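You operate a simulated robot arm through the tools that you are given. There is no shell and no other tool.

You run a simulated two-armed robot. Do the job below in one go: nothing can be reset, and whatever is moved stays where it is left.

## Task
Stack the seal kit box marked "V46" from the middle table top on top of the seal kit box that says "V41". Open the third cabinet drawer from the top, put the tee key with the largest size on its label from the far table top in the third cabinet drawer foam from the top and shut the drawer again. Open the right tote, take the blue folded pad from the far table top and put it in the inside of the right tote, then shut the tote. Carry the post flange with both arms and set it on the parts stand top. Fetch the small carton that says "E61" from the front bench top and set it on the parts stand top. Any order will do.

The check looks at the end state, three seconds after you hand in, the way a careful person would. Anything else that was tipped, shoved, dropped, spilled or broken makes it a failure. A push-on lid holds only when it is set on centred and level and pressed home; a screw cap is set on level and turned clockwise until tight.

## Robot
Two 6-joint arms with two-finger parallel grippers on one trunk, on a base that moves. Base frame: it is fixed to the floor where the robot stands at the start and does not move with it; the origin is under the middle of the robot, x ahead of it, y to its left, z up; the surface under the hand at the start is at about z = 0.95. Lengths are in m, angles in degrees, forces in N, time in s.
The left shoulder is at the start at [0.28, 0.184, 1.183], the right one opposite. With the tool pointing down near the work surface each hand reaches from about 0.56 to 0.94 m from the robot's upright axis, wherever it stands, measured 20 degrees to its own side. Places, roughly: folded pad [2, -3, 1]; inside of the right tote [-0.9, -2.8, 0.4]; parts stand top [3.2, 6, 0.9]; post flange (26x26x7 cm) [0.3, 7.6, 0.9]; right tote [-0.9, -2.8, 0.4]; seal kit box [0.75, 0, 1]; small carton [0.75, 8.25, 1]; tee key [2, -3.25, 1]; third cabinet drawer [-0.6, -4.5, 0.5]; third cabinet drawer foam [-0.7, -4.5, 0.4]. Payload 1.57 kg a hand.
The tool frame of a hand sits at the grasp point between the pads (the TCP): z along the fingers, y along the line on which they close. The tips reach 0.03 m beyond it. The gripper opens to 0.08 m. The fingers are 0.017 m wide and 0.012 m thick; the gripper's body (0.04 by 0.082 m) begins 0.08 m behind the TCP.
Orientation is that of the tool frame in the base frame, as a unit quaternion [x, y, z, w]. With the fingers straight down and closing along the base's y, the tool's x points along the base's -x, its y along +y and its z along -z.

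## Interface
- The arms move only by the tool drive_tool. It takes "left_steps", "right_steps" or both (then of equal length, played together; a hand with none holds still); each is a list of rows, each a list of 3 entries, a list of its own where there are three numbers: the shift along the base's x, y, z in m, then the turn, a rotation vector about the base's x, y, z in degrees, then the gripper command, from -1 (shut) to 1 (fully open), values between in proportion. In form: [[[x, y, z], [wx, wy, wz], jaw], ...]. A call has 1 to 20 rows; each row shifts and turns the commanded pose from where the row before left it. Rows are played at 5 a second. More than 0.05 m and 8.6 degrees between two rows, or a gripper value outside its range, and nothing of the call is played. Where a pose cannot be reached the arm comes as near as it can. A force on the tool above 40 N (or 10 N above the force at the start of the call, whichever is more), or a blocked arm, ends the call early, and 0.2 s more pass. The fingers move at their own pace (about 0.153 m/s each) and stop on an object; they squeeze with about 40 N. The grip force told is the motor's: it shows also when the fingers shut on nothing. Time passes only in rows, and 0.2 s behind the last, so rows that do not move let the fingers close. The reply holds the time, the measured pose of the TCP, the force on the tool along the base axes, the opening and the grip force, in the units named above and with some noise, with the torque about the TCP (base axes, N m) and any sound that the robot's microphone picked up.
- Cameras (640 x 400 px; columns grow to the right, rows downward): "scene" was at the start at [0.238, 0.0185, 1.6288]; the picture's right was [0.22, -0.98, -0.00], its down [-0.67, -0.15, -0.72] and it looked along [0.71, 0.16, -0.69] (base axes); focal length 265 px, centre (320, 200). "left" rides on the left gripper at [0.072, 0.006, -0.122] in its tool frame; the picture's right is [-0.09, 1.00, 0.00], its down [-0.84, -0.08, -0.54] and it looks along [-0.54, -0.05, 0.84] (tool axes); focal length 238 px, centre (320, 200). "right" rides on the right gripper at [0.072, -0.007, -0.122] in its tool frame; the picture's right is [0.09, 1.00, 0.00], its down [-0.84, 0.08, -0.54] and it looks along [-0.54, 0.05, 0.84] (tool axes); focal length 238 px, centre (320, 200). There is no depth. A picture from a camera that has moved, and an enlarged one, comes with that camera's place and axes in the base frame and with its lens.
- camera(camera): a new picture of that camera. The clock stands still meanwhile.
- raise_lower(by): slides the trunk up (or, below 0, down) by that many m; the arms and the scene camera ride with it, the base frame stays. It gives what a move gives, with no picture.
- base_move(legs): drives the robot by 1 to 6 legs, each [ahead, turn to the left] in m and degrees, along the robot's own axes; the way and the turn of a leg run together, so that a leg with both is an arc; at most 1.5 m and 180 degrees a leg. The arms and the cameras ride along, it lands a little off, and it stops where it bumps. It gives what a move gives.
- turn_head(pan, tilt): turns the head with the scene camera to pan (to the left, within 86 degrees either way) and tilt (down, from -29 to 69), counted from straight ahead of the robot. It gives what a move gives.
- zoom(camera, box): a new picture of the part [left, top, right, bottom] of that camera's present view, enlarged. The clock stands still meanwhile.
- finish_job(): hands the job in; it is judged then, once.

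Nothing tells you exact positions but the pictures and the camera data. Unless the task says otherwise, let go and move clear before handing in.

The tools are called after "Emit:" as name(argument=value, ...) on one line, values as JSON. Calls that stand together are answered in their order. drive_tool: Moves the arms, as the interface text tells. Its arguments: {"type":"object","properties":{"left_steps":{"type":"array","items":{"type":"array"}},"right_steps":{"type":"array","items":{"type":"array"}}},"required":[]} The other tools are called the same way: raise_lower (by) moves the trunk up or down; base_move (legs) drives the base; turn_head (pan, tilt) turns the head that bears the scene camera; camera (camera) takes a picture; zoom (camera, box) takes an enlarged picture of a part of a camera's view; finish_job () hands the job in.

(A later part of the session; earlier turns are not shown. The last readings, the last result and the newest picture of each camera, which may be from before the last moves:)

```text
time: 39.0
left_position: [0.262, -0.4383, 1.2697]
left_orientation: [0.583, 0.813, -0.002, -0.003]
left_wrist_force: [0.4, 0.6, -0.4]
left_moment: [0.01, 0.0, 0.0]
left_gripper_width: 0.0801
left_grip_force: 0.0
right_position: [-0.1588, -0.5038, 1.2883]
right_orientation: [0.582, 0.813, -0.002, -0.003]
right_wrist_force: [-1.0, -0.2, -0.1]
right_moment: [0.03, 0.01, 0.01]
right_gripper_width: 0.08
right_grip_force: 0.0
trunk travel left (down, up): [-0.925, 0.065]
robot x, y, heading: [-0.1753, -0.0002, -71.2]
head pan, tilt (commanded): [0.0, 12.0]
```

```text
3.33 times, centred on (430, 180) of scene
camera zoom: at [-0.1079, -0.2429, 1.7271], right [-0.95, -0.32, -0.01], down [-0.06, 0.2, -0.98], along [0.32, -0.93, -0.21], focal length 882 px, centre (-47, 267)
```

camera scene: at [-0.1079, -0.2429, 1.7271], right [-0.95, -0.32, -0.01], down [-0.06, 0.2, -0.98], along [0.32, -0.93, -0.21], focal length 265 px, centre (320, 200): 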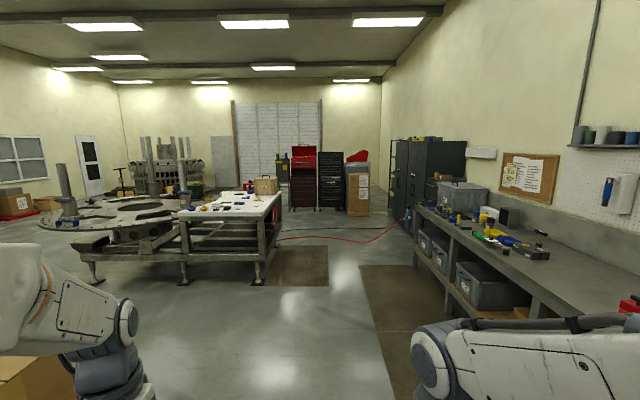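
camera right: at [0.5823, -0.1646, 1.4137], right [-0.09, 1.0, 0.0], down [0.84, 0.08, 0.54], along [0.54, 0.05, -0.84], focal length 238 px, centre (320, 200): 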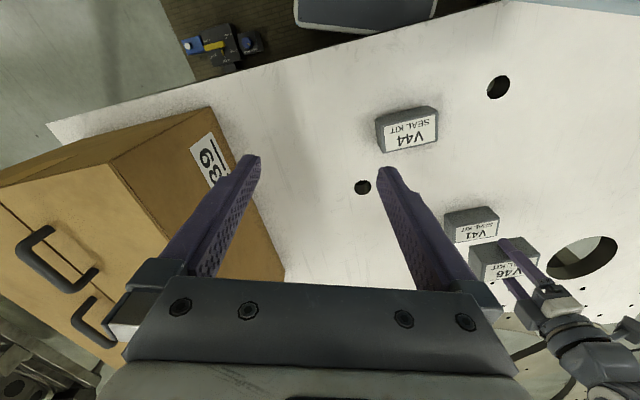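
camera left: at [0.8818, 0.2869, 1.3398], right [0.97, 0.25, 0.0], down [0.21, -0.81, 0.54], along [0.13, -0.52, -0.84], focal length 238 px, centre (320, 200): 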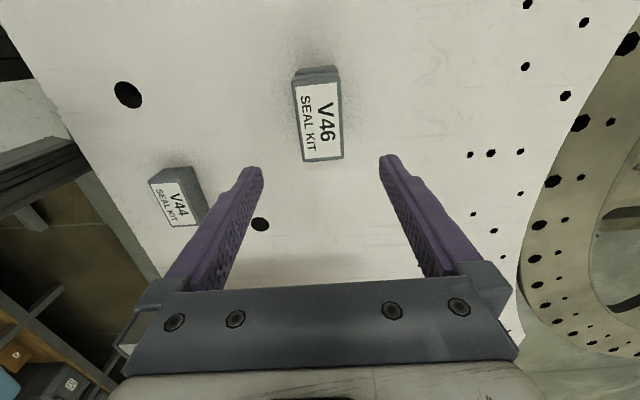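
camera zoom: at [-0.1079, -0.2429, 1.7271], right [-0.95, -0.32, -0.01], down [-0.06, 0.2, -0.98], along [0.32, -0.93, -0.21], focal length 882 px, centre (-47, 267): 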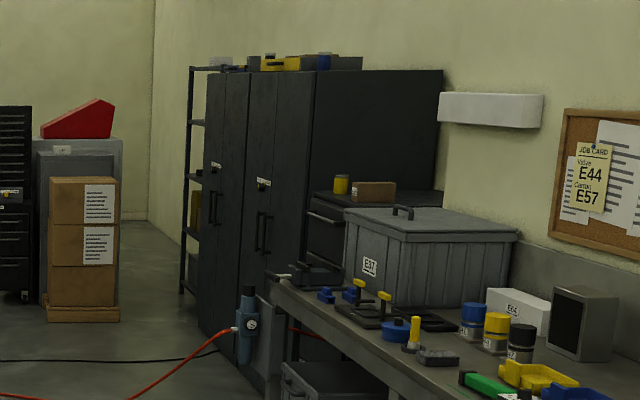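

The right tote (E52) sits on the low shelf under the bench, the drawer cabinet stands past the bench end, and the far table carries the tools. I'll drive down the aisle for closer looks.

Emit:
base_move(legs=[[1.4, -0.8], [1.0, 0]])

Emit:
turn_head(pan=-60, tilt=35)

Emit:
camera(camera="scene")

Emit:
turn_head(pan=50, tilt=25)

Emit:
camera(camera="scene")

Emit:
turn_head(pan=-20, tilt=20)

Emit:
camera(camera="scene")

```text
time: 50.8
left_position: [1.0437, -2.72, 1.2675]
left_orientation: [0.588, 0.809, -0.002, -0.003]
left_wrist_force: [0.4, -1.0, 0.0]
left_moment: [0.0, -0.02, 0.01]
left_gripper_width: 0.08
left_grip_force: 0.0
right_position: [0.6221, -2.7823, 1.2875]
right_orientation: [0.586, 0.81, -0.002, -0.003]
right_wrist_force: [-0.6, -0.4, -0.2]
right_moment: [0.01, 0.02, 0.01]
right_gripper_width: 0.0801
right_grip_force: 0.0
trunk travel left (down, up): [-0.925, 0.065]
robot x, y, heading: [0.6087, -2.2778, -71.8]
head pan, tilt (commanded): [0.0, 12.0]
```

```text
time: 52.1
left_position: [1.0435, -2.7204, 1.267]
left_orientation: [0.588, 0.809, -0.001, -0.004]
left_wrist_force: [0.1, -1.1, 0.1]
left_moment: [0.03, 0.0, 0.0]
left_gripper_width: 0.0798
left_grip_force: 0.0
right_position: [0.6224, -2.7805, 1.2865]
right_orientation: [0.586, 0.81, -0.001, -0.004]
right_wrist_force: [0.6, -0.1, 0.8]
right_moment: [-0.02, -0.02, 0.02]
right_gripper_width: 0.0802
right_grip_force: 0.0
trunk travel left (down, up): [-0.925, 0.065]
robot x, y, heading: [0.6104, -2.2774, -71.9]
head pan, tilt (commanded): [-60.0, 35.0]
```

```text
taken
camera scene: at [0.601, -2.494, 1.6888], right [-0.75, 0.67, 0.0], down [0.38, 0.43, -0.82], along [-0.55, -0.61, -0.57], focal length 265 px, centre (320, 200)
```

scene: 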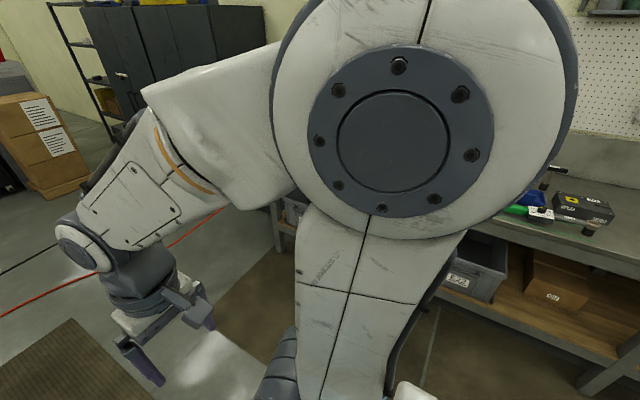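

```text
time: 54.0
left_position: [1.0432, -2.7206, 1.2684]
left_orientation: [0.588, 0.809, -0.002, -0.003]
left_wrist_force: [-0.2, -0.3, -0.2]
left_moment: [-0.02, -0.01, 0.0]
left_gripper_width: 0.0801
left_grip_force: 0.1
right_position: [0.6219, -2.7816, 1.2874]
right_orientation: [0.586, 0.811, -0.002, -0.004]
right_wrist_force: [0.3, -0.2, -0.4]
right_moment: [-0.01, 0.01, 0.03]
right_gripper_width: 0.08
right_grip_force: 0.0
trunk travel left (down, up): [-0.925, 0.065]
robot x, y, heading: [0.611, -2.2797, -71.6]
head pan, tilt (commanded): [50.0, 25.0]
```

```text
taken
camera scene: at [0.7452, -2.4625, 1.7045], right [-0.37, -0.93, 0.0], down [-0.39, 0.16, -0.91], along [0.84, -0.34, -0.42], focal length 265 px, centre (320, 200)
```

scene: 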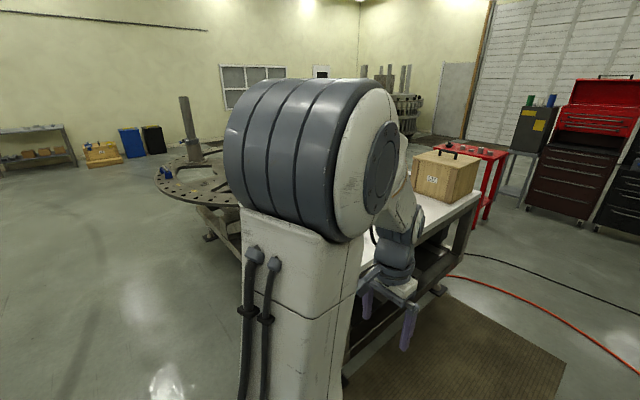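

```text
time: 55.4
left_position: [1.0438, -2.7199, 1.2677]
left_orientation: [0.587, 0.809, -0.001, -0.003]
left_wrist_force: [0.8, 1.2, 0.0]
left_moment: [0.0, 0.0, 0.01]
left_gripper_width: 0.0802
left_grip_force: 0.0
right_position: [0.6228, -2.7823, 1.2888]
right_orientation: [0.586, 0.81, -0.003, -0.004]
right_wrist_force: [-0.6, -0.2, 0.5]
right_moment: [0.01, -0.02, 0.01]
right_gripper_width: 0.0801
right_grip_force: 0.1
trunk travel left (down, up): [-0.925, 0.065]
robot x, y, heading: [0.6142, -2.2791, -71.8]
head pan, tilt (commanded): [-20.0, 20.0]
```

```text
taken
camera scene: at [0.6568, -2.5214, 1.7126], right [-1.0, 0.03, 0.0], down [0.01, 0.34, -0.94], along [-0.03, -0.94, -0.34], focal length 265 px, centre (320, 200)
```

scene: 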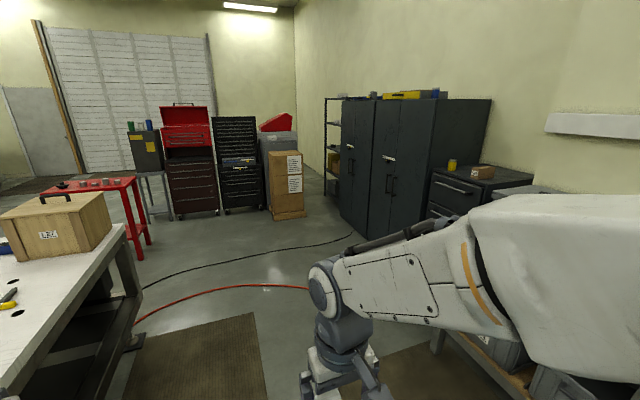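

I'm level with the totes but my own arm blocks the view. I'll turn right to face the bench and the cabinet.

Emit:
base_move(legs=[[0, -88]])

Emit:
turn_head(pan=0, tilt=35)

Emit:
camera(camera="scene")

Emit:
turn_head(pan=30, tilt=25)

Emit:
camera(camera="scene")

```text
time: 59.5
left_position: [0.1976, -2.7373, 1.2676]
left_orientation: [0.982, 0.189, 0.001, -0.004]
left_wrist_force: [-0.3, -1.2, 0.3]
left_moment: [-0.02, -0.05, -0.02]
left_gripper_width: 0.0798
left_grip_force: 0.2
right_position: [0.1097, -2.3217, 1.2887]
right_orientation: [0.982, 0.191, 0.001, -0.004]
right_wrist_force: [-1.3, 0.3, -0.6]
right_moment: [0.0, 0.01, 0.01]
right_gripper_width: 0.0798
right_grip_force: 0.0
trunk travel left (down, up): [-0.925, 0.065]
robot x, y, heading: [0.6111, -2.2764, -157.9]
head pan, tilt (commanded): [-20.0, 20.0]
```

```text
time: 60.3
left_position: [0.1992, -2.7359, 1.2676]
left_orientation: [0.982, 0.19, 0.003, -0.004]
left_wrist_force: [0.2, 1.9, 0.6]
left_moment: [0.01, 0.0, 0.03]
left_gripper_width: 0.0798
left_grip_force: 0.1
right_position: [0.1095, -2.3208, 1.2876]
right_orientation: [0.982, 0.191, 0.001, -0.004]
right_wrist_force: [0.0, -0.3, 0.0]
right_moment: [0.0, 0.02, -0.01]
right_gripper_width: 0.0798
right_grip_force: 0.0
trunk travel left (down, up): [-0.925, 0.065]
robot x, y, heading: [0.6095, -2.2768, -158.6]
head pan, tilt (commanded): [0.0, 35.0]
```

```text
taken
camera scene: at [0.3793, -2.3688, 1.6888], right [-0.37, 0.93, 0.0], down [0.53, 0.21, -0.82], along [-0.76, -0.31, -0.57], focal length 265 px, centre (320, 200)
```

scene: 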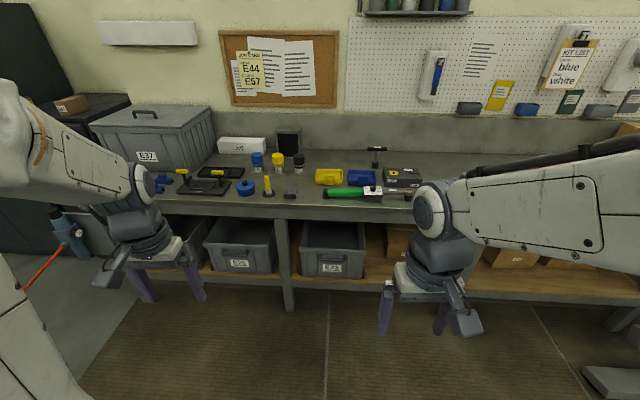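

```text
time: 61.3
left_position: [0.1974, -2.7364, 1.2679]
left_orientation: [0.982, 0.19, 0.001, -0.004]
left_wrist_force: [-0.1, 0.2, 0.2]
left_moment: [0.02, 0.0, 0.07]
left_gripper_width: 0.08
left_grip_force: 0.1
right_position: [0.1093, -2.3201, 1.2875]
right_orientation: [0.982, 0.191, 0.001, -0.003]
right_wrist_force: [0.5, 0.2, -1.1]
right_moment: [0.01, 0.0, -0.01]
right_gripper_width: 0.0799
right_grip_force: 0.0
trunk travel left (down, up): [-0.925, 0.065]
robot x, y, heading: [0.6107, -2.2775, -157.9]
head pan, tilt (commanded): [30.0, 25.0]
```

```text
taken
camera scene: at [0.4042, -2.4085, 1.7045], right [-0.79, 0.62, 0.0], down [0.26, 0.33, -0.91], along [-0.56, -0.71, -0.42], focal length 265 px, centre (320, 200)
```

scene: 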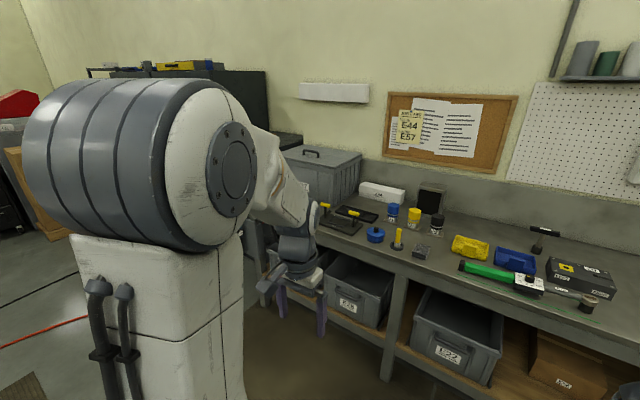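

The totes under the bench look like open-topped pull-out bins. I'll zoom in to see their handles and count them.

Emit:
turn_head(pan=0, tilt=45)

Emit:
zoom(camera="scene", box=[140, 120, 400, 300])

Emit:
camera(camera="scene")

```text
time: 62.2
left_position: [0.1976, -2.7362, 1.2679]
left_orientation: [0.982, 0.19, 0.001, -0.004]
left_wrist_force: [-0.9, 0.6, 0.0]
left_moment: [0.02, 0.0, 0.02]
left_gripper_width: 0.0798
left_grip_force: 0.0
right_position: [0.1094, -2.3211, 1.2864]
right_orientation: [0.982, 0.19, 0.001, -0.004]
right_wrist_force: [1.0, 0.7, -0.3]
right_moment: [0.0, 0.01, -0.01]
right_gripper_width: 0.0799
right_grip_force: 0.0
trunk travel left (down, up): [-0.925, 0.065]
robot x, y, heading: [0.6151, -2.2753, -158.1]
head pan, tilt (commanded): [0.0, 45.0]
```

```text
2.22 times, centred on (270, 210) of scene
camera zoom: at [0.3856, -2.3664, 1.674], right [-0.37, 0.93, 0.0], down [0.66, 0.26, -0.71], along [-0.66, -0.26, -0.71], focal length 588 px, centre (431, 178)
```

zoom: 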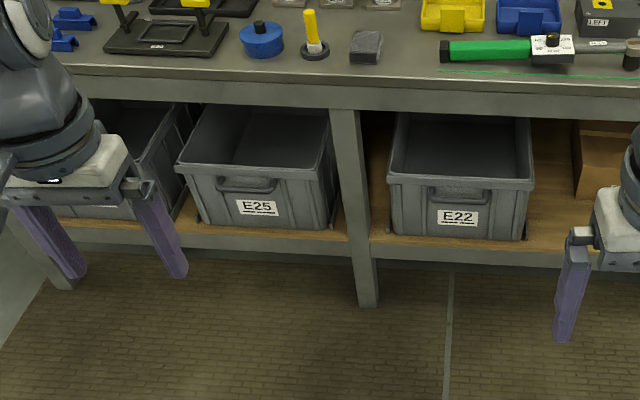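

```text
taken
camera scene: at [0.3856, -2.3664, 1.674], right [-0.37, 0.93, 0.0], down [0.66, 0.26, -0.71], along [-0.66, -0.26, -0.71], focal length 265 px, centre (320, 200)
```

scene: 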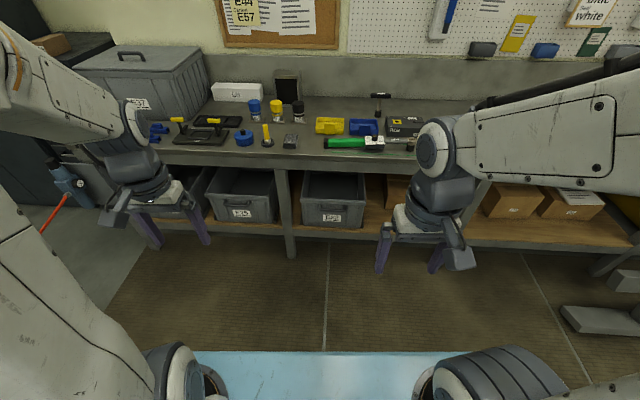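

Three pull-out totes sit on the low shelf; the rightmost is E22, with its front at about (-0.66, -2.70) and rim at about z 0.60. Next I'll turn toward the drawer cabinet for a clear view.

Emit:
base_move(legs=[[0, 40]])

Emit:
turn_head(pan=0, tilt=25)

Emit:
camera(camera="scene")

Emit:
zoom(camera="scene", box=[230, 100, 430, 240])

```text
time: 64.5
left_position: [0.5984, -2.8952, 1.2682]
left_orientation: [0.854, 0.52, -0.001, -0.004]
left_wrist_force: [-0.8, -0.3, 0.5]
left_moment: [0.01, 0.02, 0.02]
left_gripper_width: 0.0799
left_grip_force: 0.1
right_position: [0.2606, -2.6375, 1.2876]
right_orientation: [0.854, 0.52, -0.001, -0.004]
right_wrist_force: [0.4, 0.4, 0.7]
right_moment: [0.0, 0.0, -0.01]
right_gripper_width: 0.0801
right_grip_force: 0.1
trunk travel left (down, up): [-0.925, 0.065]
robot x, y, heading: [0.6094, -2.2784, -117.0]
head pan, tilt (commanded): [0.0, 45.0]
```

```text
time: 65.3
left_position: [0.5971, -2.896, 1.2682]
left_orientation: [0.854, 0.52, 0.0, -0.005]
left_wrist_force: [0.1, -0.5, -0.6]
left_moment: [0.03, -0.01, 0.0]
left_gripper_width: 0.0799
left_grip_force: 0.2
right_position: [0.259, -2.6381, 1.2875]
right_orientation: [0.854, 0.52, 0.0, -0.004]
right_wrist_force: [0.0, -0.8, -0.5]
right_moment: [-0.03, 0.01, 0.01]
right_gripper_width: 0.0799
right_grip_force: 0.1
trunk travel left (down, up): [-0.925, 0.065]
robot x, y, heading: [0.6118, -2.276, -117.1]
head pan, tilt (commanded): [0.0, 25.0]
```

```text
taken
camera scene: at [0.4943, -2.5006, 1.7044], right [-0.89, 0.46, 0.0], down [0.19, 0.38, -0.91], along [-0.41, -0.81, -0.42], focal length 265 px, centre (320, 200)
```

scene: 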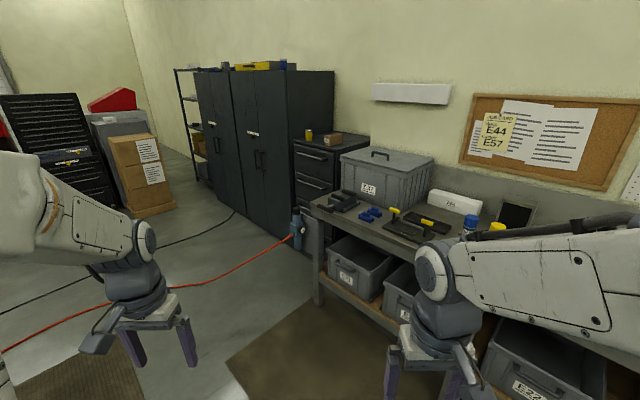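

```text
2.86 times, centred on (330, 170) of scene
camera zoom: at [0.4943, -2.5006, 1.7044], right [-0.89, 0.46, 0.0], down [0.19, 0.38, -0.91], along [-0.41, -0.81, -0.42], focal length 756 px, centre (291, 286)
```

zoom: 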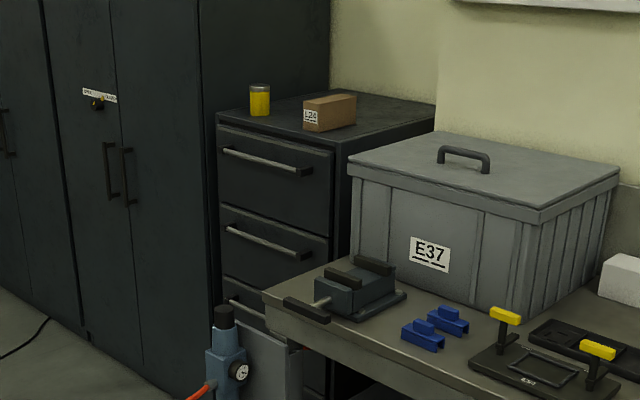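

The drawer cabinet front is near (-0.44, -4.45), with bar handles; the third handle is at about z 0.58. An air hose hangs nearby, so I'll drive around in front of the cabinet and look before reaching.

Emit:
base_move(legs=[[0, 32], [1.45, 0], [0, -77]])

Emit:
turn_head(pan=0, tilt=35)

Emit:
camera(camera="scene")

```text
time: 77.4
left_position: [0.3492, -4.154, 1.2687]
left_orientation: [0.985, 0.171, 0.002, -0.006]
left_wrist_force: [0.1, -0.1, -0.1]
left_moment: [0.04, -0.01, 0.02]
left_gripper_width: 0.0802
left_grip_force: 0.1
right_position: [0.2759, -3.735, 1.2887]
right_orientation: [0.985, 0.172, 0.001, -0.005]
right_wrist_force: [0.7, 1.2, -0.7]
right_moment: [0.01, 0.02, -0.02]
right_gripper_width: 0.0801
right_grip_force: 0.0
trunk travel left (down, up): [-0.925, 0.065]
robot x, y, heading: [0.7791, -3.7064, -159.8]
head pan, tilt (commanded): [0.0, 25.0]
```

```text
time: 78.2
left_position: [0.3502, -4.1443, 1.2711]
left_orientation: [0.985, 0.171, -0.001, 0.0]
left_wrist_force: [0.0, -0.8, 0.8]
left_moment: [-0.02, -0.01, 0.0]
left_gripper_width: 0.0797
left_grip_force: 0.0
right_position: [0.2764, -3.7253, 1.2864]
right_orientation: [0.985, 0.172, 0.0, -0.001]
right_wrist_force: [-0.3, -1.0, -0.1]
right_moment: [-0.01, 0.03, -0.01]
right_gripper_width: 0.0801
right_grip_force: 0.0
trunk travel left (down, up): [-0.925, 0.065]
robot x, y, heading: [0.7765, -3.7069, -159.8]
head pan, tilt (commanded): [0.0, 35.0]
```

```text
taken
camera scene: at [0.5409, -3.8074, 1.6904], right [-0.34, 0.94, 0.01], down [0.54, 0.2, -0.82], along [-0.77, -0.27, -0.58], focal length 265 px, centre (320, 200)
```

scene: 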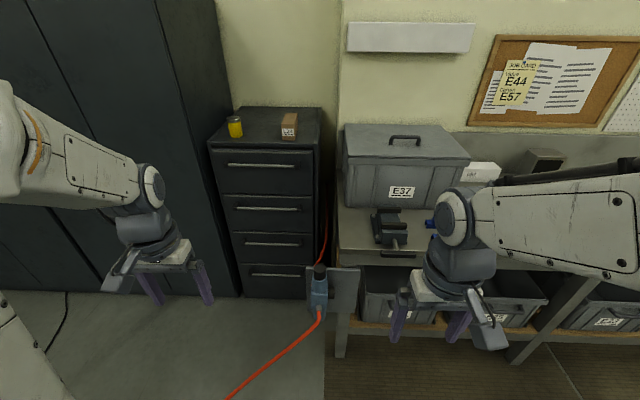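

From here the cabinet is clear: four drawers, with the third handle centred at about (-0.40, -4.425, 0.59) and the hose staying low beneath it. I'll move into position in front of the handle and lower the trunk.

Emit:
base_move(legs=[[0, 16.8], [0.4, 0], [0, -19.0]])

Emit:
raise_lower(by=-0.45)

Emit:
turn_head(pan=5, tilt=35)

Emit:
camera(camera="scene")

```text
time: 82.7
left_position: [0.0182, -4.3696, 1.2716]
left_orientation: [0.988, 0.155, -0.001, -0.001]
left_wrist_force: [0.4, 0.9, 1.3]
left_moment: [-0.08, 0.04, -0.03]
left_gripper_width: 0.0798
left_grip_force: 0.0
right_position: [-0.0396, -3.9487, 1.2889]
right_orientation: [0.988, 0.157, -0.002, -0.001]
right_wrist_force: [-0.2, 0.6, 1.2]
right_moment: [-0.11, 0.01, 0.01]
right_gripper_width: 0.0799
right_grip_force: 0.1
trunk travel left (down, up): [-0.925, 0.065]
robot x, y, heading: [0.4581, -3.9475, -162.0]
head pan, tilt (commanded): [0.0, 35.0]
```

```text
refused: -0.45 is not a number from -0.4 to 0.4
```

```text
time: 83.3
left_position: [0.0171, -4.362, 1.2726]
left_orientation: [0.988, 0.156, -0.001, 0.002]
left_wrist_force: [-0.3, 0.7, 1.2]
left_moment: [-0.03, -0.02, 0.0]
left_gripper_width: 0.0798
left_grip_force: 0.1
right_position: [-0.043, -3.9422, 1.2864]
right_orientation: [0.988, 0.156, -0.001, 0.003]
right_wrist_force: [0.1, -0.4, -0.1]
right_moment: [-0.03, 0.0, -0.01]
right_gripper_width: 0.0802
right_grip_force: 0.0
trunk travel left (down, up): [-0.925, 0.065]
robot x, y, heading: [0.4624, -3.9475, -161.8]
head pan, tilt (commanded): [5.0, 35.0]
```

```text
taken
camera scene: at [0.2295, -4.0454, 1.6901], right [-0.39, 0.92, 0.01], down [0.53, 0.23, -0.82], along [-0.76, -0.32, -0.57], focal length 265 px, centre (320, 200)
```

scene: 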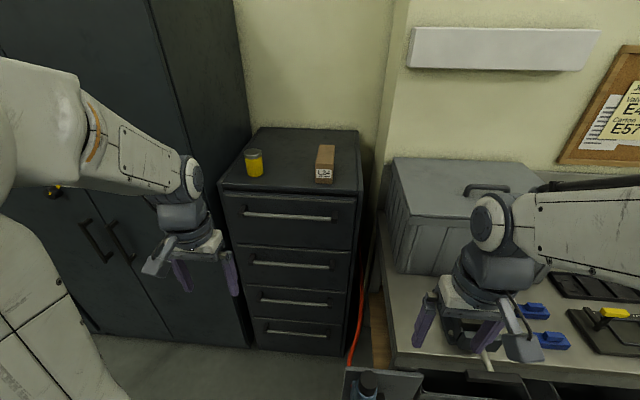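

The right hand is close to the bench and the valve, so before lowering the trunk I'll raise it and shift it outward, clear of both.

Emit:
drive_tool(right_steps=[[[0.0, 0.02, 0.025], [0, 0, 0], 1], [[0.0, 0.03, 0.025], [0, 0, 0], 1], [[0.0, 0.03, 0.025], [0, 0, 0], 1], [[0.0, 0.03, 0.025], [0, 0, 0], 1], [[0, 0, 0], [0, 0, 0], 1]])

Emit:
raise_lower(by=-0.15)

Emit:
turn_head(pan=-5, tilt=50)

Emit:
camera(camera="scene")

Emit:
camera(camera="right")

```text
time: 84.5
left_position: [0.0167, -4.363, 1.2733]
left_orientation: [0.988, 0.155, -0.001, 0.003]
left_wrist_force: [0.9, -0.3, 0.3]
left_moment: [0.01, 0.03, 0.01]
left_gripper_width: 0.08
left_grip_force: 0.1
right_position: [-0.0812, -3.8358, 1.3718]
right_orientation: [0.988, 0.157, 0.001, 0.003]
right_wrist_force: [0.5, -0.1, -0.4]
right_moment: [0.04, 0.0, 0.01]
right_gripper_width: 0.0799
right_grip_force: 0.0
right hand out of reach, approached as far as the arm can: row 1, 2, 3
trunk travel left (down, up): [-0.925, 0.065]
robot x, y, heading: [0.461, -3.9489, -162.2]
head pan, tilt (commanded): [5.0, 35.0]
```

```text
time: 86.3
left_position: [0.0164, -4.3623, 1.1224]
left_orientation: [0.988, 0.156, -0.001, 0.004]
left_wrist_force: [0.3, -1.6, -0.8]
left_moment: [0.01, 0.0, -0.02]
left_gripper_width: 0.0799
left_grip_force: 0.1
right_position: [-0.0819, -3.8352, 1.2231]
right_orientation: [0.987, 0.158, 0.001, 0.003]
right_wrist_force: [0.0, 0.4, 0.2]
right_moment: [-0.03, -0.02, 0.03]
right_gripper_width: 0.0798
right_grip_force: 0.0
trunk travel left (down, up): [-0.775, 0.215]
robot x, y, heading: [0.4588, -3.9466, -161.9]
head pan, tilt (commanded): [5.0, 35.0]
```

```text
time: 87.0
left_position: [0.0162, -4.3611, 1.1231]
left_orientation: [0.988, 0.155, -0.001, 0.002]
left_wrist_force: [0.8, 0.5, 0.2]
left_moment: [-0.05, -0.01, 0.0]
left_gripper_width: 0.0801
left_grip_force: 0.1
right_position: [-0.0815, -3.8353, 1.2217]
right_orientation: [0.988, 0.157, 0.002, 0.004]
right_wrist_force: [0.3, -0.5, -0.2]
right_moment: [-0.01, 0.02, 0.0]
right_gripper_width: 0.0799
right_grip_force: 0.0
trunk travel left (down, up): [-0.775, 0.215]
robot x, y, heading: [0.4614, -3.954, -162.1]
head pan, tilt (commanded): [-5.0, 50.0]
```

```text
taken
camera scene: at [0.235, -4.027, 1.5186], right [-0.23, 0.97, 0.01], down [0.74, 0.18, -0.64], along [-0.63, -0.14, -0.76], focal length 265 px, centre (320, 200)
```

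scene: 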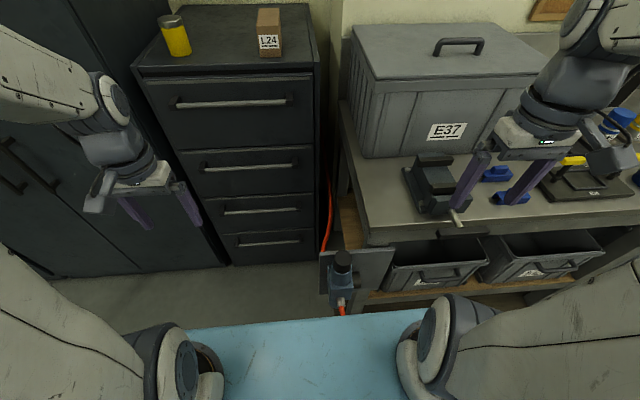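

```text
taken
camera right: at [-0.0157, -3.8065, 1.3455], right [0.4, -0.92, 0.01], down [-0.77, -0.33, 0.54], along [-0.49, -0.22, -0.84], focal length 238 px, centre (320, 200)
```

right: 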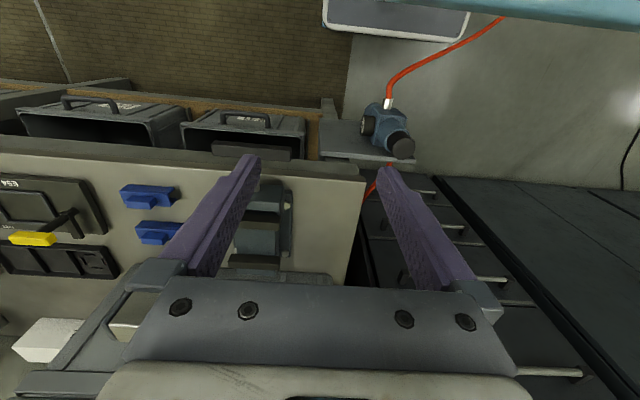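

The right hand is clear of the bench and valve. I'll lower the trunk a bit more and turn the left hand level, pointing at the cabinet with the jaws closing vertically around the handle bar.

Emit:
raise_lower(by=-0.15)

Emit:
drive_tool(left_steps=[[[-0.013, -0.0042, -0.009], [0, 0, -8.2], 1], [[-0.013, -0.0042, -0.009], [0, 0, -8.2], 1], [[-0.013, -0.0042, -0.009], [0, 0, -8.2], 1], [[-0.013, -0.0042, -0.009], [0, 0, -8.2], 1], [[-0.013, -0.0042, -0.009], [0, 0, -8.2], 1], [[-0.013, -0.0042, -0.009], [0, 0, -8.2], 1], [[-0.013, -0.0042, -0.009], [0, 0, -8.2], 1], [[-0.013, -0.0042, -0.009], [0, 0, -8.2], 1], [[-0.013, -0.0042, -0.009], [0, 0, -8.2], 1], [[-0.013, -0.0042, -0.009], [0, 0, -8.2], 1], [[-0.013, -0.0042, -0.009], [0, 0, -8.0], 1], [[0, 0, 0], [0, 0, 0], 1]])

Emit:
camera(camera="scene")

```text
time: 88.8
left_position: [0.0167, -4.3616, 0.9729]
left_orientation: [0.988, 0.156, 0.0, 0.003]
left_wrist_force: [0.2, 0.6, -0.1]
left_moment: [0.03, 0.02, 0.03]
left_gripper_width: 0.0799
left_grip_force: 0.0
right_position: [-0.0803, -3.8349, 1.0716]
right_orientation: [0.987, 0.158, 0.002, 0.003]
right_wrist_force: [-0.2, 0.4, -0.7]
right_moment: [0.01, 0.02, -0.02]
right_gripper_width: 0.0801
right_grip_force: 0.1
trunk travel left (down, up): [-0.625, 0.365]
robot x, y, heading: [0.4606, -3.9492, -162.1]
head pan, tilt (commanded): [-5.0, 50.0]
```

```text
time: 91.4
left_position: [-0.1276, -4.4076, 0.8759]
left_orientation: [0.808, -0.59, -0.002, 0.003]
left_wrist_force: [-0.1, -0.3, -0.1]
left_moment: [0.01, -0.02, 0.0]
left_gripper_width: 0.0801
left_grip_force: 0.1
right_position: [-0.0817, -3.8351, 1.0719]
right_orientation: [0.988, 0.157, 0.002, 0.003]
right_wrist_force: [-0.1, 0.4, -0.3]
right_moment: [-0.01, -0.02, 0.01]
right_gripper_width: 0.0803
right_grip_force: 0.0
trunk travel left (down, up): [-0.625, 0.365]
robot x, y, heading: [0.4564, -3.9462, -162.1]
head pan, tilt (commanded): [-5.0, 50.0]
```

```text
taken
camera scene: at [0.2345, -4.0258, 1.3685], right [-0.23, 0.97, 0.01], down [0.74, 0.18, -0.64], along [-0.63, -0.14, -0.77], focal length 265 px, centre (320, 200)
```

scene: 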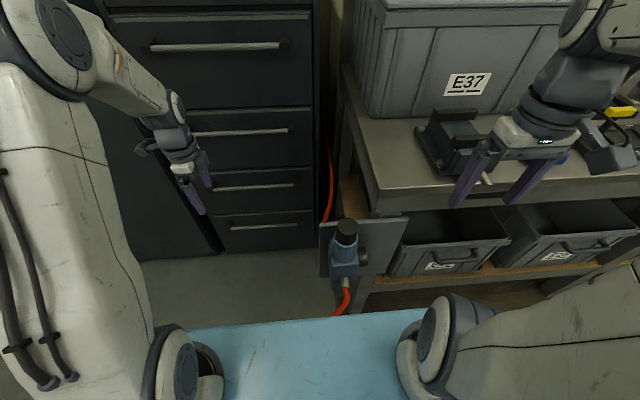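

Emit:
drive_tool(left_steps=[[[-0.01, 0.0007, -0.0262], [-2.5, 7.79, 0], 1], [[-0.01, 0.0007, -0.0262], [-2.5, 7.79, 0], 1], [[-0.01, 0.0007, -0.0262], [-2.5, 7.79, 0], 1], [[-0.01, 0.0007, -0.0262], [-2.5, 7.79, 0], 1], [[-0.01, 0.0007, -0.0262], [-2.5, 7.79, 0], 1], [[-0.01, 0.0007, -0.0262], [-2.5, 7.79, 0], 1], [[-0.01, 0.0007, -0.0262], [-2.5, 7.79, 0], 1], [[-0.01, 0.0007, -0.0262], [-2.5, 7.79, 0], 1], [[-0.01, 0.0007, -0.0262], [-2.5, 7.79, 0], 1], [[-0.01, 0.0007, -0.0262], [-2.5, 7.79, 0], 1], [[-0.01, 0.0007, -0.0262], [-2.5, 7.79, 0], 1], [[0, 0, 0], [0, 0, 0], 1]])

Emit:
camera(camera="left")

Emit:
camera(camera="scene")

```text
time: 94.0
left_position: [-0.2468, -4.4035, 0.6049]
left_orientation: [0.569, -0.414, -0.42, 0.573]
left_wrist_force: [0.2, 0.1, -0.5]
left_moment: [0.01, -0.02, 0.0]
left_gripper_width: 0.0802
left_grip_force: 0.1
left hand out of reach, approached as far as the arm can: row 3, 4
right_position: [-0.0814, -3.8361, 1.0728]
right_orientation: [0.987, 0.158, 0.002, 0.004]
right_wrist_force: [-0.3, -0.2, -0.7]
right_moment: [-0.05, -0.01, -0.01]
right_gripper_width: 0.08
right_grip_force: 0.0
trunk travel left (down, up): [-0.625, 0.365]
robot x, y, heading: [0.4626, -3.9484, -162.2]
head pan, tilt (commanded): [-5.0, 50.0]
```

```text
taken
camera left: at [-0.1097, -4.4361, 0.6098], right [-0.02, 0.09, 1.0], down [0.26, 0.96, -0.08], along [-0.97, 0.26, -0.04], focal length 238 px, centre (320, 200)
```

left: 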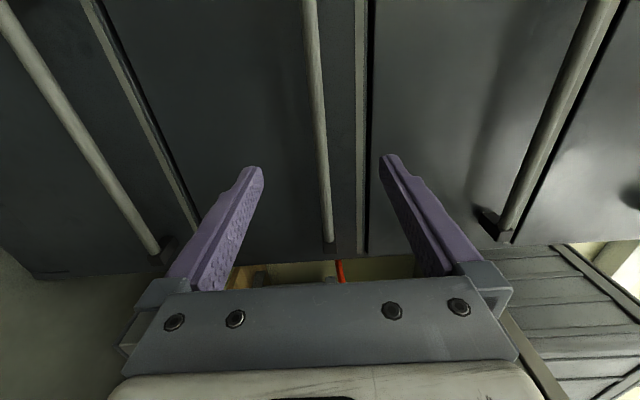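

```text
taken
camera scene: at [0.2346, -4.0258, 1.3685], right [-0.23, 0.97, 0.01], down [0.74, 0.18, -0.64], along [-0.63, -0.14, -0.77], focal length 265 px, centre (320, 200)
```

scene: 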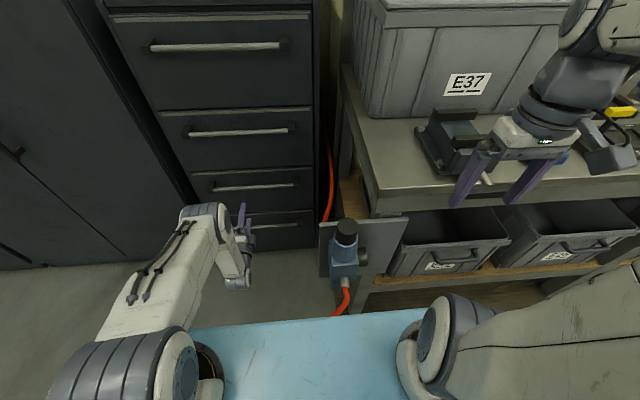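

The left hand is level with the third drawer's bar, which runs between the open fingers about 16 cm ahead. I'll advance so the bar is inside the jaws.

Emit:
drive_tool(left_steps=[[[-0.0285, -0.0092, 0], [0, 0, 0], 1], [[-0.0285, -0.0092, 0], [0, 0, 0], 1], [[-0.0285, -0.0092, 0], [0, 0, 0], 1], [[-0.0285, -0.0092, 0], [0, 0, 0], 1], [[-0.019, -0.006, 0], [0, 0, 0], 1], [[0, 0, 0], [0, 0, 0], 1]])

Emit:
camera(camera="left")

Emit:
camera(camera="scene")

```text
time: 95.4
left_position: [-0.3803, -4.4448, 0.6073]
left_orientation: [0.57, -0.415, -0.42, 0.572]
left_wrist_force: [0.4, 0.3, 0.0]
left_moment: [-0.02, 0.01, -0.02]
left_gripper_width: 0.08
left_grip_force: 0.1
right_position: [-0.0805, -3.8356, 1.0716]
right_orientation: [0.988, 0.157, 0.001, 0.003]
right_wrist_force: [1.4, 1.0, 0.8]
right_moment: [-0.01, -0.03, 0.02]
right_gripper_width: 0.0798
right_grip_force: 0.0
trunk travel left (down, up): [-0.625, 0.365]
robot x, y, heading: [0.4572, -3.9476, -161.9]
head pan, tilt (commanded): [-5.0, 50.0]
```

```text
taken
camera left: at [-0.2423, -4.479, 0.6112], right [-0.02, 0.09, 1.0], down [0.26, 0.96, -0.08], along [-0.97, 0.26, -0.04], focal length 238 px, centre (320, 200)
```

left: 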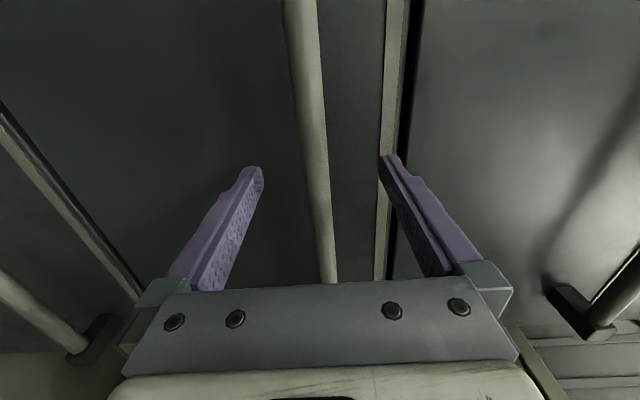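

```text
taken
camera scene: at [0.2346, -4.0258, 1.3685], right [-0.23, 0.97, 0.01], down [0.74, 0.18, -0.64], along [-0.63, -0.14, -0.77], focal length 265 px, centre (320, 200)
```

scene: 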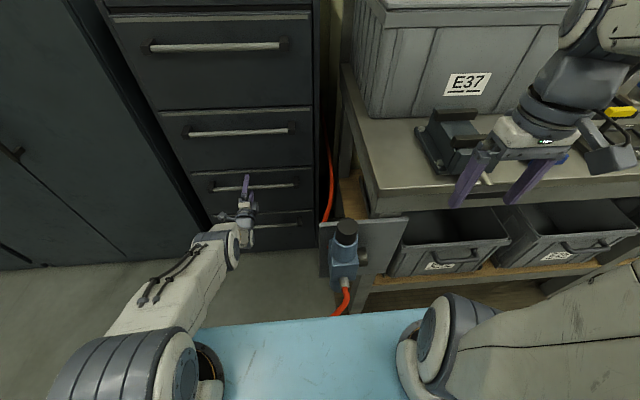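

The bar is just ahead of the pad centre. I'll go one centimetre further and close on it.

Emit:
drive_tool(left_steps=[[[-0.0114, -0.0037, -0.002], [0, 0, 0], 1], [[0, 0, 0], [0, 0, 0], 0], [[0, 0, 0], [0, 0, 0], -0.6], [[0, 0, 0], [0, 0, 0], -1], [[0, 0, 0], [0, 0, 0], -1]])

Emit:
camera(camera="left")

```text
time: 96.6
left_position: [-0.386, -4.4477, 0.6053]
left_orientation: [0.571, -0.416, -0.419, 0.57]
left_wrist_force: [-0.2, 2.0, -12.1]
left_moment: [-0.14, -0.08, 0.2]
left_gripper_width: 0.0156
left_grip_force: 31.3
left hand out of reach, approached as far as the arm can: row 1
right_position: [-0.0827, -3.8348, 1.0717]
right_orientation: [0.988, 0.157, 0.001, 0.003]
right_wrist_force: [-0.6, -0.3, 0.8]
right_moment: [0.0, 0.01, 0.01]
right_gripper_width: 0.08
right_grip_force: 0.1
trunk travel left (down, up): [-0.625, 0.365]
robot x, y, heading: [0.4606, -3.9501, -162.1]
head pan, tilt (commanded): [-5.0, 50.0]
```

```text
taken
camera left: at [-0.2488, -4.4804, 0.6105], right [-0.03, 0.09, 1.0], down [0.26, 0.96, -0.07], along [-0.96, 0.26, -0.05], focal length 238 px, centre (320, 200)
```

left: 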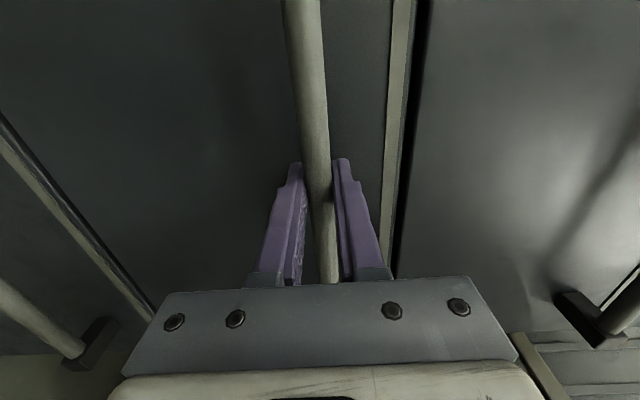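

The jaws hold the bar at 0.0156 m. I'll back the base away slowly to pull the drawer open and check it follows.

Emit:
base_move(legs=[[-0.1, 0]])

Emit:
camera(camera="scene")

```text
time: 97.7
left_position: [-0.2946, -4.4169, 0.6045]
left_orientation: [0.572, -0.416, -0.419, 0.57]
left_wrist_force: [-0.9, 1.2, -20.5]
left_moment: [-0.09, -0.04, 0.14]
left_gripper_width: 0.0158
left_grip_force: 31.7
right_position: [0.0104, -3.8054, 1.0713]
right_orientation: [0.988, 0.158, 0.002, 0.002]
right_wrist_force: [-0.4, 0.0, 0.0]
right_moment: [0.02, -0.01, 0.01]
right_gripper_width: 0.0798
right_grip_force: 0.1
trunk travel left (down, up): [-0.625, 0.365]
robot x, y, heading: [0.5524, -3.9161, -161.9]
head pan, tilt (commanded): [-5.0, 50.0]
```

```text
taken
camera scene: at [0.3271, -3.996, 1.3683], right [-0.23, 0.97, 0.01], down [0.75, 0.18, -0.64], along [-0.63, -0.14, -0.77], focal length 265 px, centre (320, 200)
```

scene: 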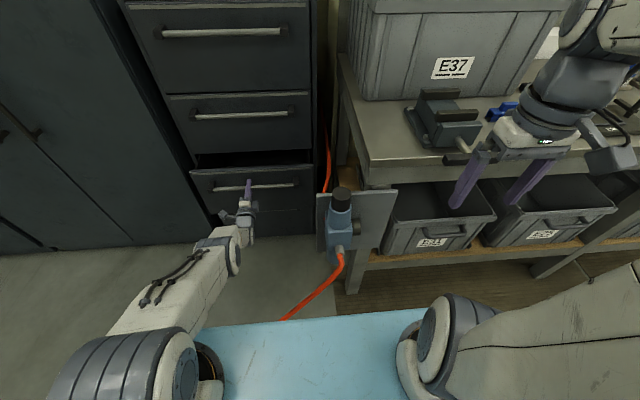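

The drawer follows. I'll keep pulling it open.

Emit:
base_move(legs=[[-0.12, 0]])

Emit:
camera(camera="scene")

```text
time: 99.0
left_position: [-0.174, -4.378, 0.6048]
left_orientation: [0.573, -0.416, -0.414, 0.573]
left_wrist_force: [9.5, -21.7, -10.6]
left_moment: [0.02, 0.02, 0.5]
left_gripper_width: 0.0158
left_grip_force: 31.6
right_position: [0.1293, -3.7588, 1.0694]
right_orientation: [0.988, 0.156, 0.002, 0.006]
right_wrist_force: [0.4, 0.9, 0.5]
right_moment: [0.0, 0.03, 0.0]
right_gripper_width: 0.0799
right_grip_force: 0.0
trunk travel left (down, up): [-0.625, 0.365]
robot x, y, heading: [0.6713, -3.881, -162.0]
head pan, tilt (commanded): [-5.0, 50.0]
```

```text
taken
camera scene: at [0.447, -3.9576, 1.3684], right [-0.22, 0.97, 0.01], down [0.74, 0.18, -0.64], along [-0.63, -0.14, -0.77], focal length 265 px, centre (320, 200)
```

scene: 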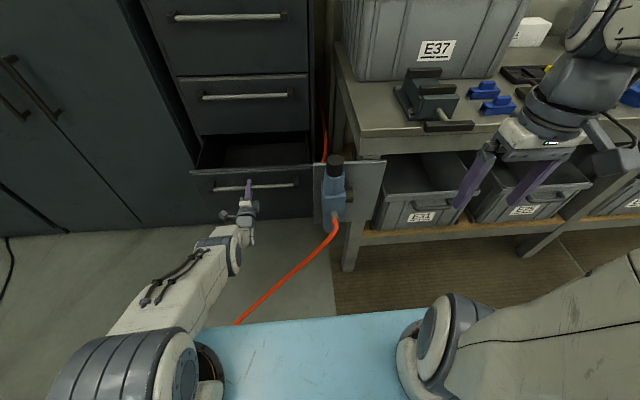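

It is about 21 cm open and coming smoothly, with a little sideways strain. I'll relax the hand slightly and pull further while watching the valve beside the drawer.

Emit:
drive_tool(left_steps=[[[0.001, -0.003, -0.001], [0, 0, 0], -1], [[0, 0, 0], [0, 0, 0], -1]])

Emit:
base_move(legs=[[-0.1, 0]])

Emit:
camera(camera="scene")

```text
time: 99.6
left_position: [-0.1752, -4.3777, 0.6052]
left_orientation: [0.571, -0.417, -0.412, 0.574]
left_wrist_force: [5.2, -4.7, 0.1]
left_moment: [0.4, 0.11, 0.74]
left_gripper_width: 0.0159
left_grip_force: 31.9
right_position: [0.1258, -3.7521, 1.067]
right_orientation: [0.988, 0.156, 0.002, 0.01]
right_wrist_force: [0.9, -0.5, 0.4]
right_moment: [0.0, -0.01, -0.04]
right_gripper_width: 0.0802
right_grip_force: 0.1
trunk travel left (down, up): [-0.625, 0.365]
robot x, y, heading: [0.6721, -3.8763, -162.1]
head pan, tilt (commanded): [-5.0, 50.0]
```

```text
time: 100.7
left_position: [-0.084, -4.3473, 0.6041]
left_orientation: [0.57, -0.416, -0.413, 0.575]
left_wrist_force: [3.2, -8.6, 10.9]
left_moment: [0.36, 0.19, -0.25]
left_gripper_width: 0.0157
left_grip_force: 31.5
right_position: [0.2204, -3.7229, 1.0673]
right_orientation: [0.987, 0.158, 0.002, 0.01]
right_wrist_force: [0.1, 0.2, -0.4]
right_moment: [0.02, 0.01, 0.03]
right_gripper_width: 0.0802
right_grip_force: 0.1
trunk travel left (down, up): [-0.625, 0.365]
robot x, y, heading: [0.7662, -3.8491, -162.1]
head pan, tilt (commanded): [-5.0, 50.0]
```

```text
taken
camera scene: at [0.5357, -3.9281, 1.369], right [-0.22, 0.97, 0.01], down [0.75, 0.18, -0.64], along [-0.63, -0.14, -0.77], focal length 265 px, centre (320, 200)
```

scene: 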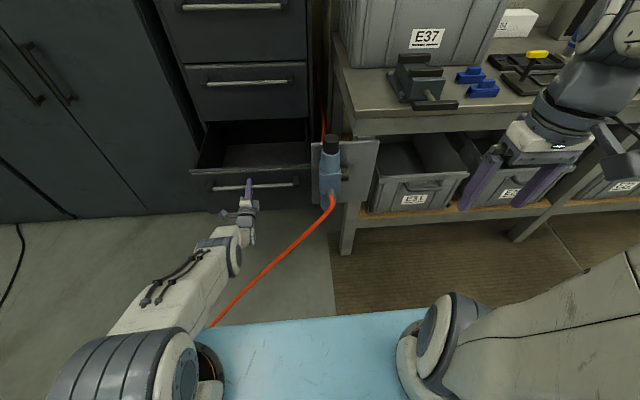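

The drawer is open about 32 cm, still clear of the valve. I'll release the handle, draw the hand back and look inside from above.

Emit:
drive_tool(left_steps=[[[0, 0, 0], [0, 0, 0], 0], [[0, 0, 0], [0, 0, 0], 1], [[0, 0, 0], [0, 0, 0], 1], [[0.019, 0.006, 0], [0, 0, 0], 1], [[0.038, 0.0124, 0], [0, 0, 0], 1], [[0.038, 0.0124, 0], [0, 0, 0], 1], [[0, 0, 0.0], [0, 0, 0], 1]])

Emit:
raise_lower(by=0.3)

Emit:
turn_head(pan=12, tilt=45)

Emit:
camera(camera="scene")

Emit:
zoom(camera="scene", box=[180, 80, 400, 240])

```text
time: 102.3
left_position: [0.0103, -4.3104, 0.6089]
left_orientation: [0.567, -0.419, -0.412, 0.578]
left_wrist_force: [-0.6, -1.0, -0.1]
left_moment: [-0.01, 0.03, -0.01]
left_gripper_width: 0.0801
left_grip_force: 0.0
right_position: [0.2215, -3.7141, 1.0645]
right_orientation: [0.988, 0.157, 0.0, 0.014]
right_wrist_force: [0.8, -0.4, -0.2]
right_moment: [0.01, -0.01, -0.03]
right_gripper_width: 0.0801
right_grip_force: 0.2
trunk travel left (down, up): [-0.625, 0.365]
robot x, y, heading: [0.7709, -3.8502, -162.1]
head pan, tilt (commanded): [-5.0, 50.0]
```

```text
time: 105.3
left_position: [0.0094, -4.3107, 0.9076]
left_orientation: [0.568, -0.418, -0.411, 0.578]
left_wrist_force: [0.5, -0.1, -0.3]
left_moment: [0.02, 0.02, -0.01]
left_gripper_width: 0.08
left_grip_force: 0.0
right_position: [0.2211, -3.7138, 1.3647]
right_orientation: [0.988, 0.156, 0.001, 0.014]
right_wrist_force: [-0.3, 0.1, 0.7]
right_moment: [0.03, 0.0, 0.05]
right_gripper_width: 0.0801
right_grip_force: 0.0
trunk travel left (down, up): [-0.925, 0.065]
robot x, y, heading: [0.7678, -3.8455, -162.2]
head pan, tilt (commanded): [-5.0, 50.0]
```

```text
time: 106.1
left_position: [0.0096, -4.3104, 0.9086]
left_orientation: [0.567, -0.418, -0.411, 0.579]
left_wrist_force: [-0.5, -0.6, -0.3]
left_moment: [-0.02, 0.02, -0.03]
left_gripper_width: 0.0796
left_grip_force: 0.0
right_position: [0.2206, -3.7148, 1.3655]
right_orientation: [0.988, 0.156, 0.001, 0.014]
right_wrist_force: [-0.3, -0.3, -0.3]
right_moment: [0.0, -0.03, -0.03]
right_gripper_width: 0.0802
right_grip_force: 0.0
trunk travel left (down, up): [-0.925, 0.065]
robot x, y, heading: [0.7618, -3.8479, -161.8]
head pan, tilt (commanded): [12.0, 45.0]
```

```text
taken
camera scene: at [0.539, -3.9543, 1.6754], right [-0.5, 0.87, 0.01], down [0.61, 0.36, -0.7], along [-0.61, -0.35, -0.71], focal length 265 px, centre (320, 200)
```

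scene: 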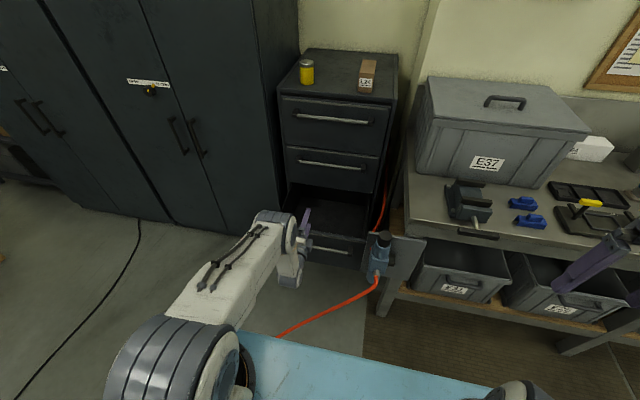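

```text
2.50 times, centred on (290, 160) of scene
camera zoom: at [0.539, -3.9543, 1.6754], right [-0.5, 0.87, 0.01], down [0.61, 0.36, -0.7], along [-0.61, -0.35, -0.71], focal length 662 px, centre (395, 300)
```

zoom: 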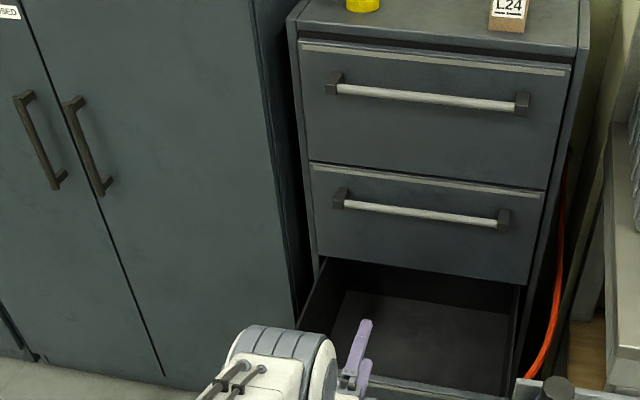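

The drawer holds a dark foam slab, mostly exposed now. I'll bring the left hand back to its travel pose and then turn around to the far table.

Emit:
drive_tool(left_steps=[[[0.013, 0.0042, 0.026], [2.5, -7.79, 0], 1], [[0.013, 0.0042, 0.026], [2.5, -7.79, 0], 1], [[0.013, 0.0042, 0.026], [2.5, -7.79, 0], 1], [[0.013, 0.0042, 0.026], [2.5, -7.79, 0], 1], [[0.013, 0.0042, 0.026], [2.5, -7.79, 0], 1], [[0.013, 0.0042, 0.026], [2.5, -7.79, 0], 1], [[0.013, 0.0042, 0.026], [2.5, -7.79, 0], 1], [[0.013, 0.0042, 0.026], [2.5, -7.79, 0], 1], [[0.013, 0.0042, 0.026], [2.5, -7.79, 0], 1], [[0.013, 0.0042, 0.026], [2.5, -7.79, 0], 1], [[0.013, 0.0042, 0.026], [2.5, -7.79, 0], 1], [[0, 0, 0], [0, 0, 0], 1]])

Emit:
drive_tool(left_steps=[[[0.0136, 0.0045, 0.006], [0, 0, 8.18], 1], [[0.0136, 0.0045, 0.006], [0, 0, 8.18], 1], [[0.0136, 0.0045, 0.006], [0, 0, 8.18], 1], [[0.0136, 0.0045, 0.006], [0, 0, 8.18], 1], [[0.0136, 0.0045, 0.006], [0, 0, 8.18], 1], [[0.0136, 0.0045, 0.006], [0, 0, 8.18], 1], [[0.0136, 0.0045, 0.006], [0, 0, 8.18], 1], [[0.0136, 0.0045, 0.006], [0, 0, 8.18], 1], [[0.0136, 0.0045, 0.006], [0, 0, 8.18], 1], [[0.0136, 0.0045, 0.006], [0, 0, 8.18], 1], [[0.0136, 0.0045, 0.006], [0, 0, 8.18], 1], [[0, 0, 0], [0, 0, 0], 1]])

Emit:
turn_head(pan=0, tilt=35)

Emit:
camera(camera="scene")

```text
time: 108.7
left_position: [0.1553, -4.2641, 1.1929]
left_orientation: [0.802, -0.597, 0.0, 0.003]
left_wrist_force: [-0.6, -0.2, -0.5]
left_moment: [0.01, -0.03, 0.01]
left_gripper_width: 0.0802
left_grip_force: 0.0
right_position: [0.22, -3.7137, 1.3646]
right_orientation: [0.988, 0.156, 0.002, 0.013]
right_wrist_force: [0.4, 0.2, -0.1]
right_moment: [0.0, 0.02, 0.0]
right_gripper_width: 0.0798
right_grip_force: 0.1
trunk travel left (down, up): [-0.925, 0.065]
robot x, y, heading: [0.7665, -3.8475, -161.9]
head pan, tilt (commanded): [12.0, 45.0]
```

```text
time: 111.3
left_position: [0.3022, -4.2156, 1.2622]
left_orientation: [0.989, 0.147, 0.005, 0.003]
left_wrist_force: [0.3, 0.1, 1.1]
left_moment: [0.01, 0.0, 0.0]
left_gripper_width: 0.08
left_grip_force: 0.0
right_position: [0.2222, -3.7142, 1.3643]
right_orientation: [0.988, 0.156, 0.001, 0.013]
right_wrist_force: [0.5, 0.6, -0.3]
right_moment: [-0.01, 0.01, 0.03]
right_gripper_width: 0.0804
right_grip_force: 0.0
trunk travel left (down, up): [-0.925, 0.065]
robot x, y, heading: [0.7708, -3.8509, -162.0]
head pan, tilt (commanded): [12.0, 45.0]
```

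```text
time: 112.1
left_position: [0.3029, -4.2163, 1.2616]
left_orientation: [0.989, 0.146, 0.005, 0.002]
left_wrist_force: [0.4, -0.7, -0.7]
left_moment: [-0.01, -0.02, -0.04]
left_gripper_width: 0.08
left_grip_force: 0.0
right_position: [0.2213, -3.7134, 1.3651]
right_orientation: [0.988, 0.157, 0.001, 0.014]
right_wrist_force: [0.1, -0.3, 0.2]
right_moment: [0.0, -0.01, 0.02]
right_gripper_width: 0.0798
right_grip_force: 0.1
trunk travel left (down, up): [-0.925, 0.065]
robot x, y, heading: [0.7646, -3.8511, -161.8]
head pan, tilt (commanded): [0.0, 35.0]
```

```text
taken
camera scene: at [0.5258, -3.9411, 1.6903], right [-0.31, 0.95, 0.01], down [0.55, 0.19, -0.82], along [-0.78, -0.25, -0.58], focal length 265 px, centre (320, 200)
```

scene: 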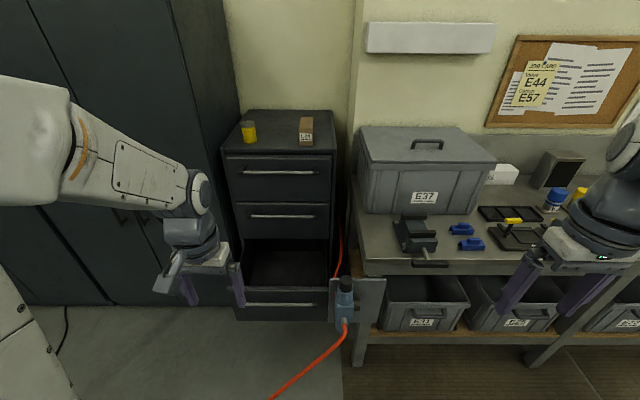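

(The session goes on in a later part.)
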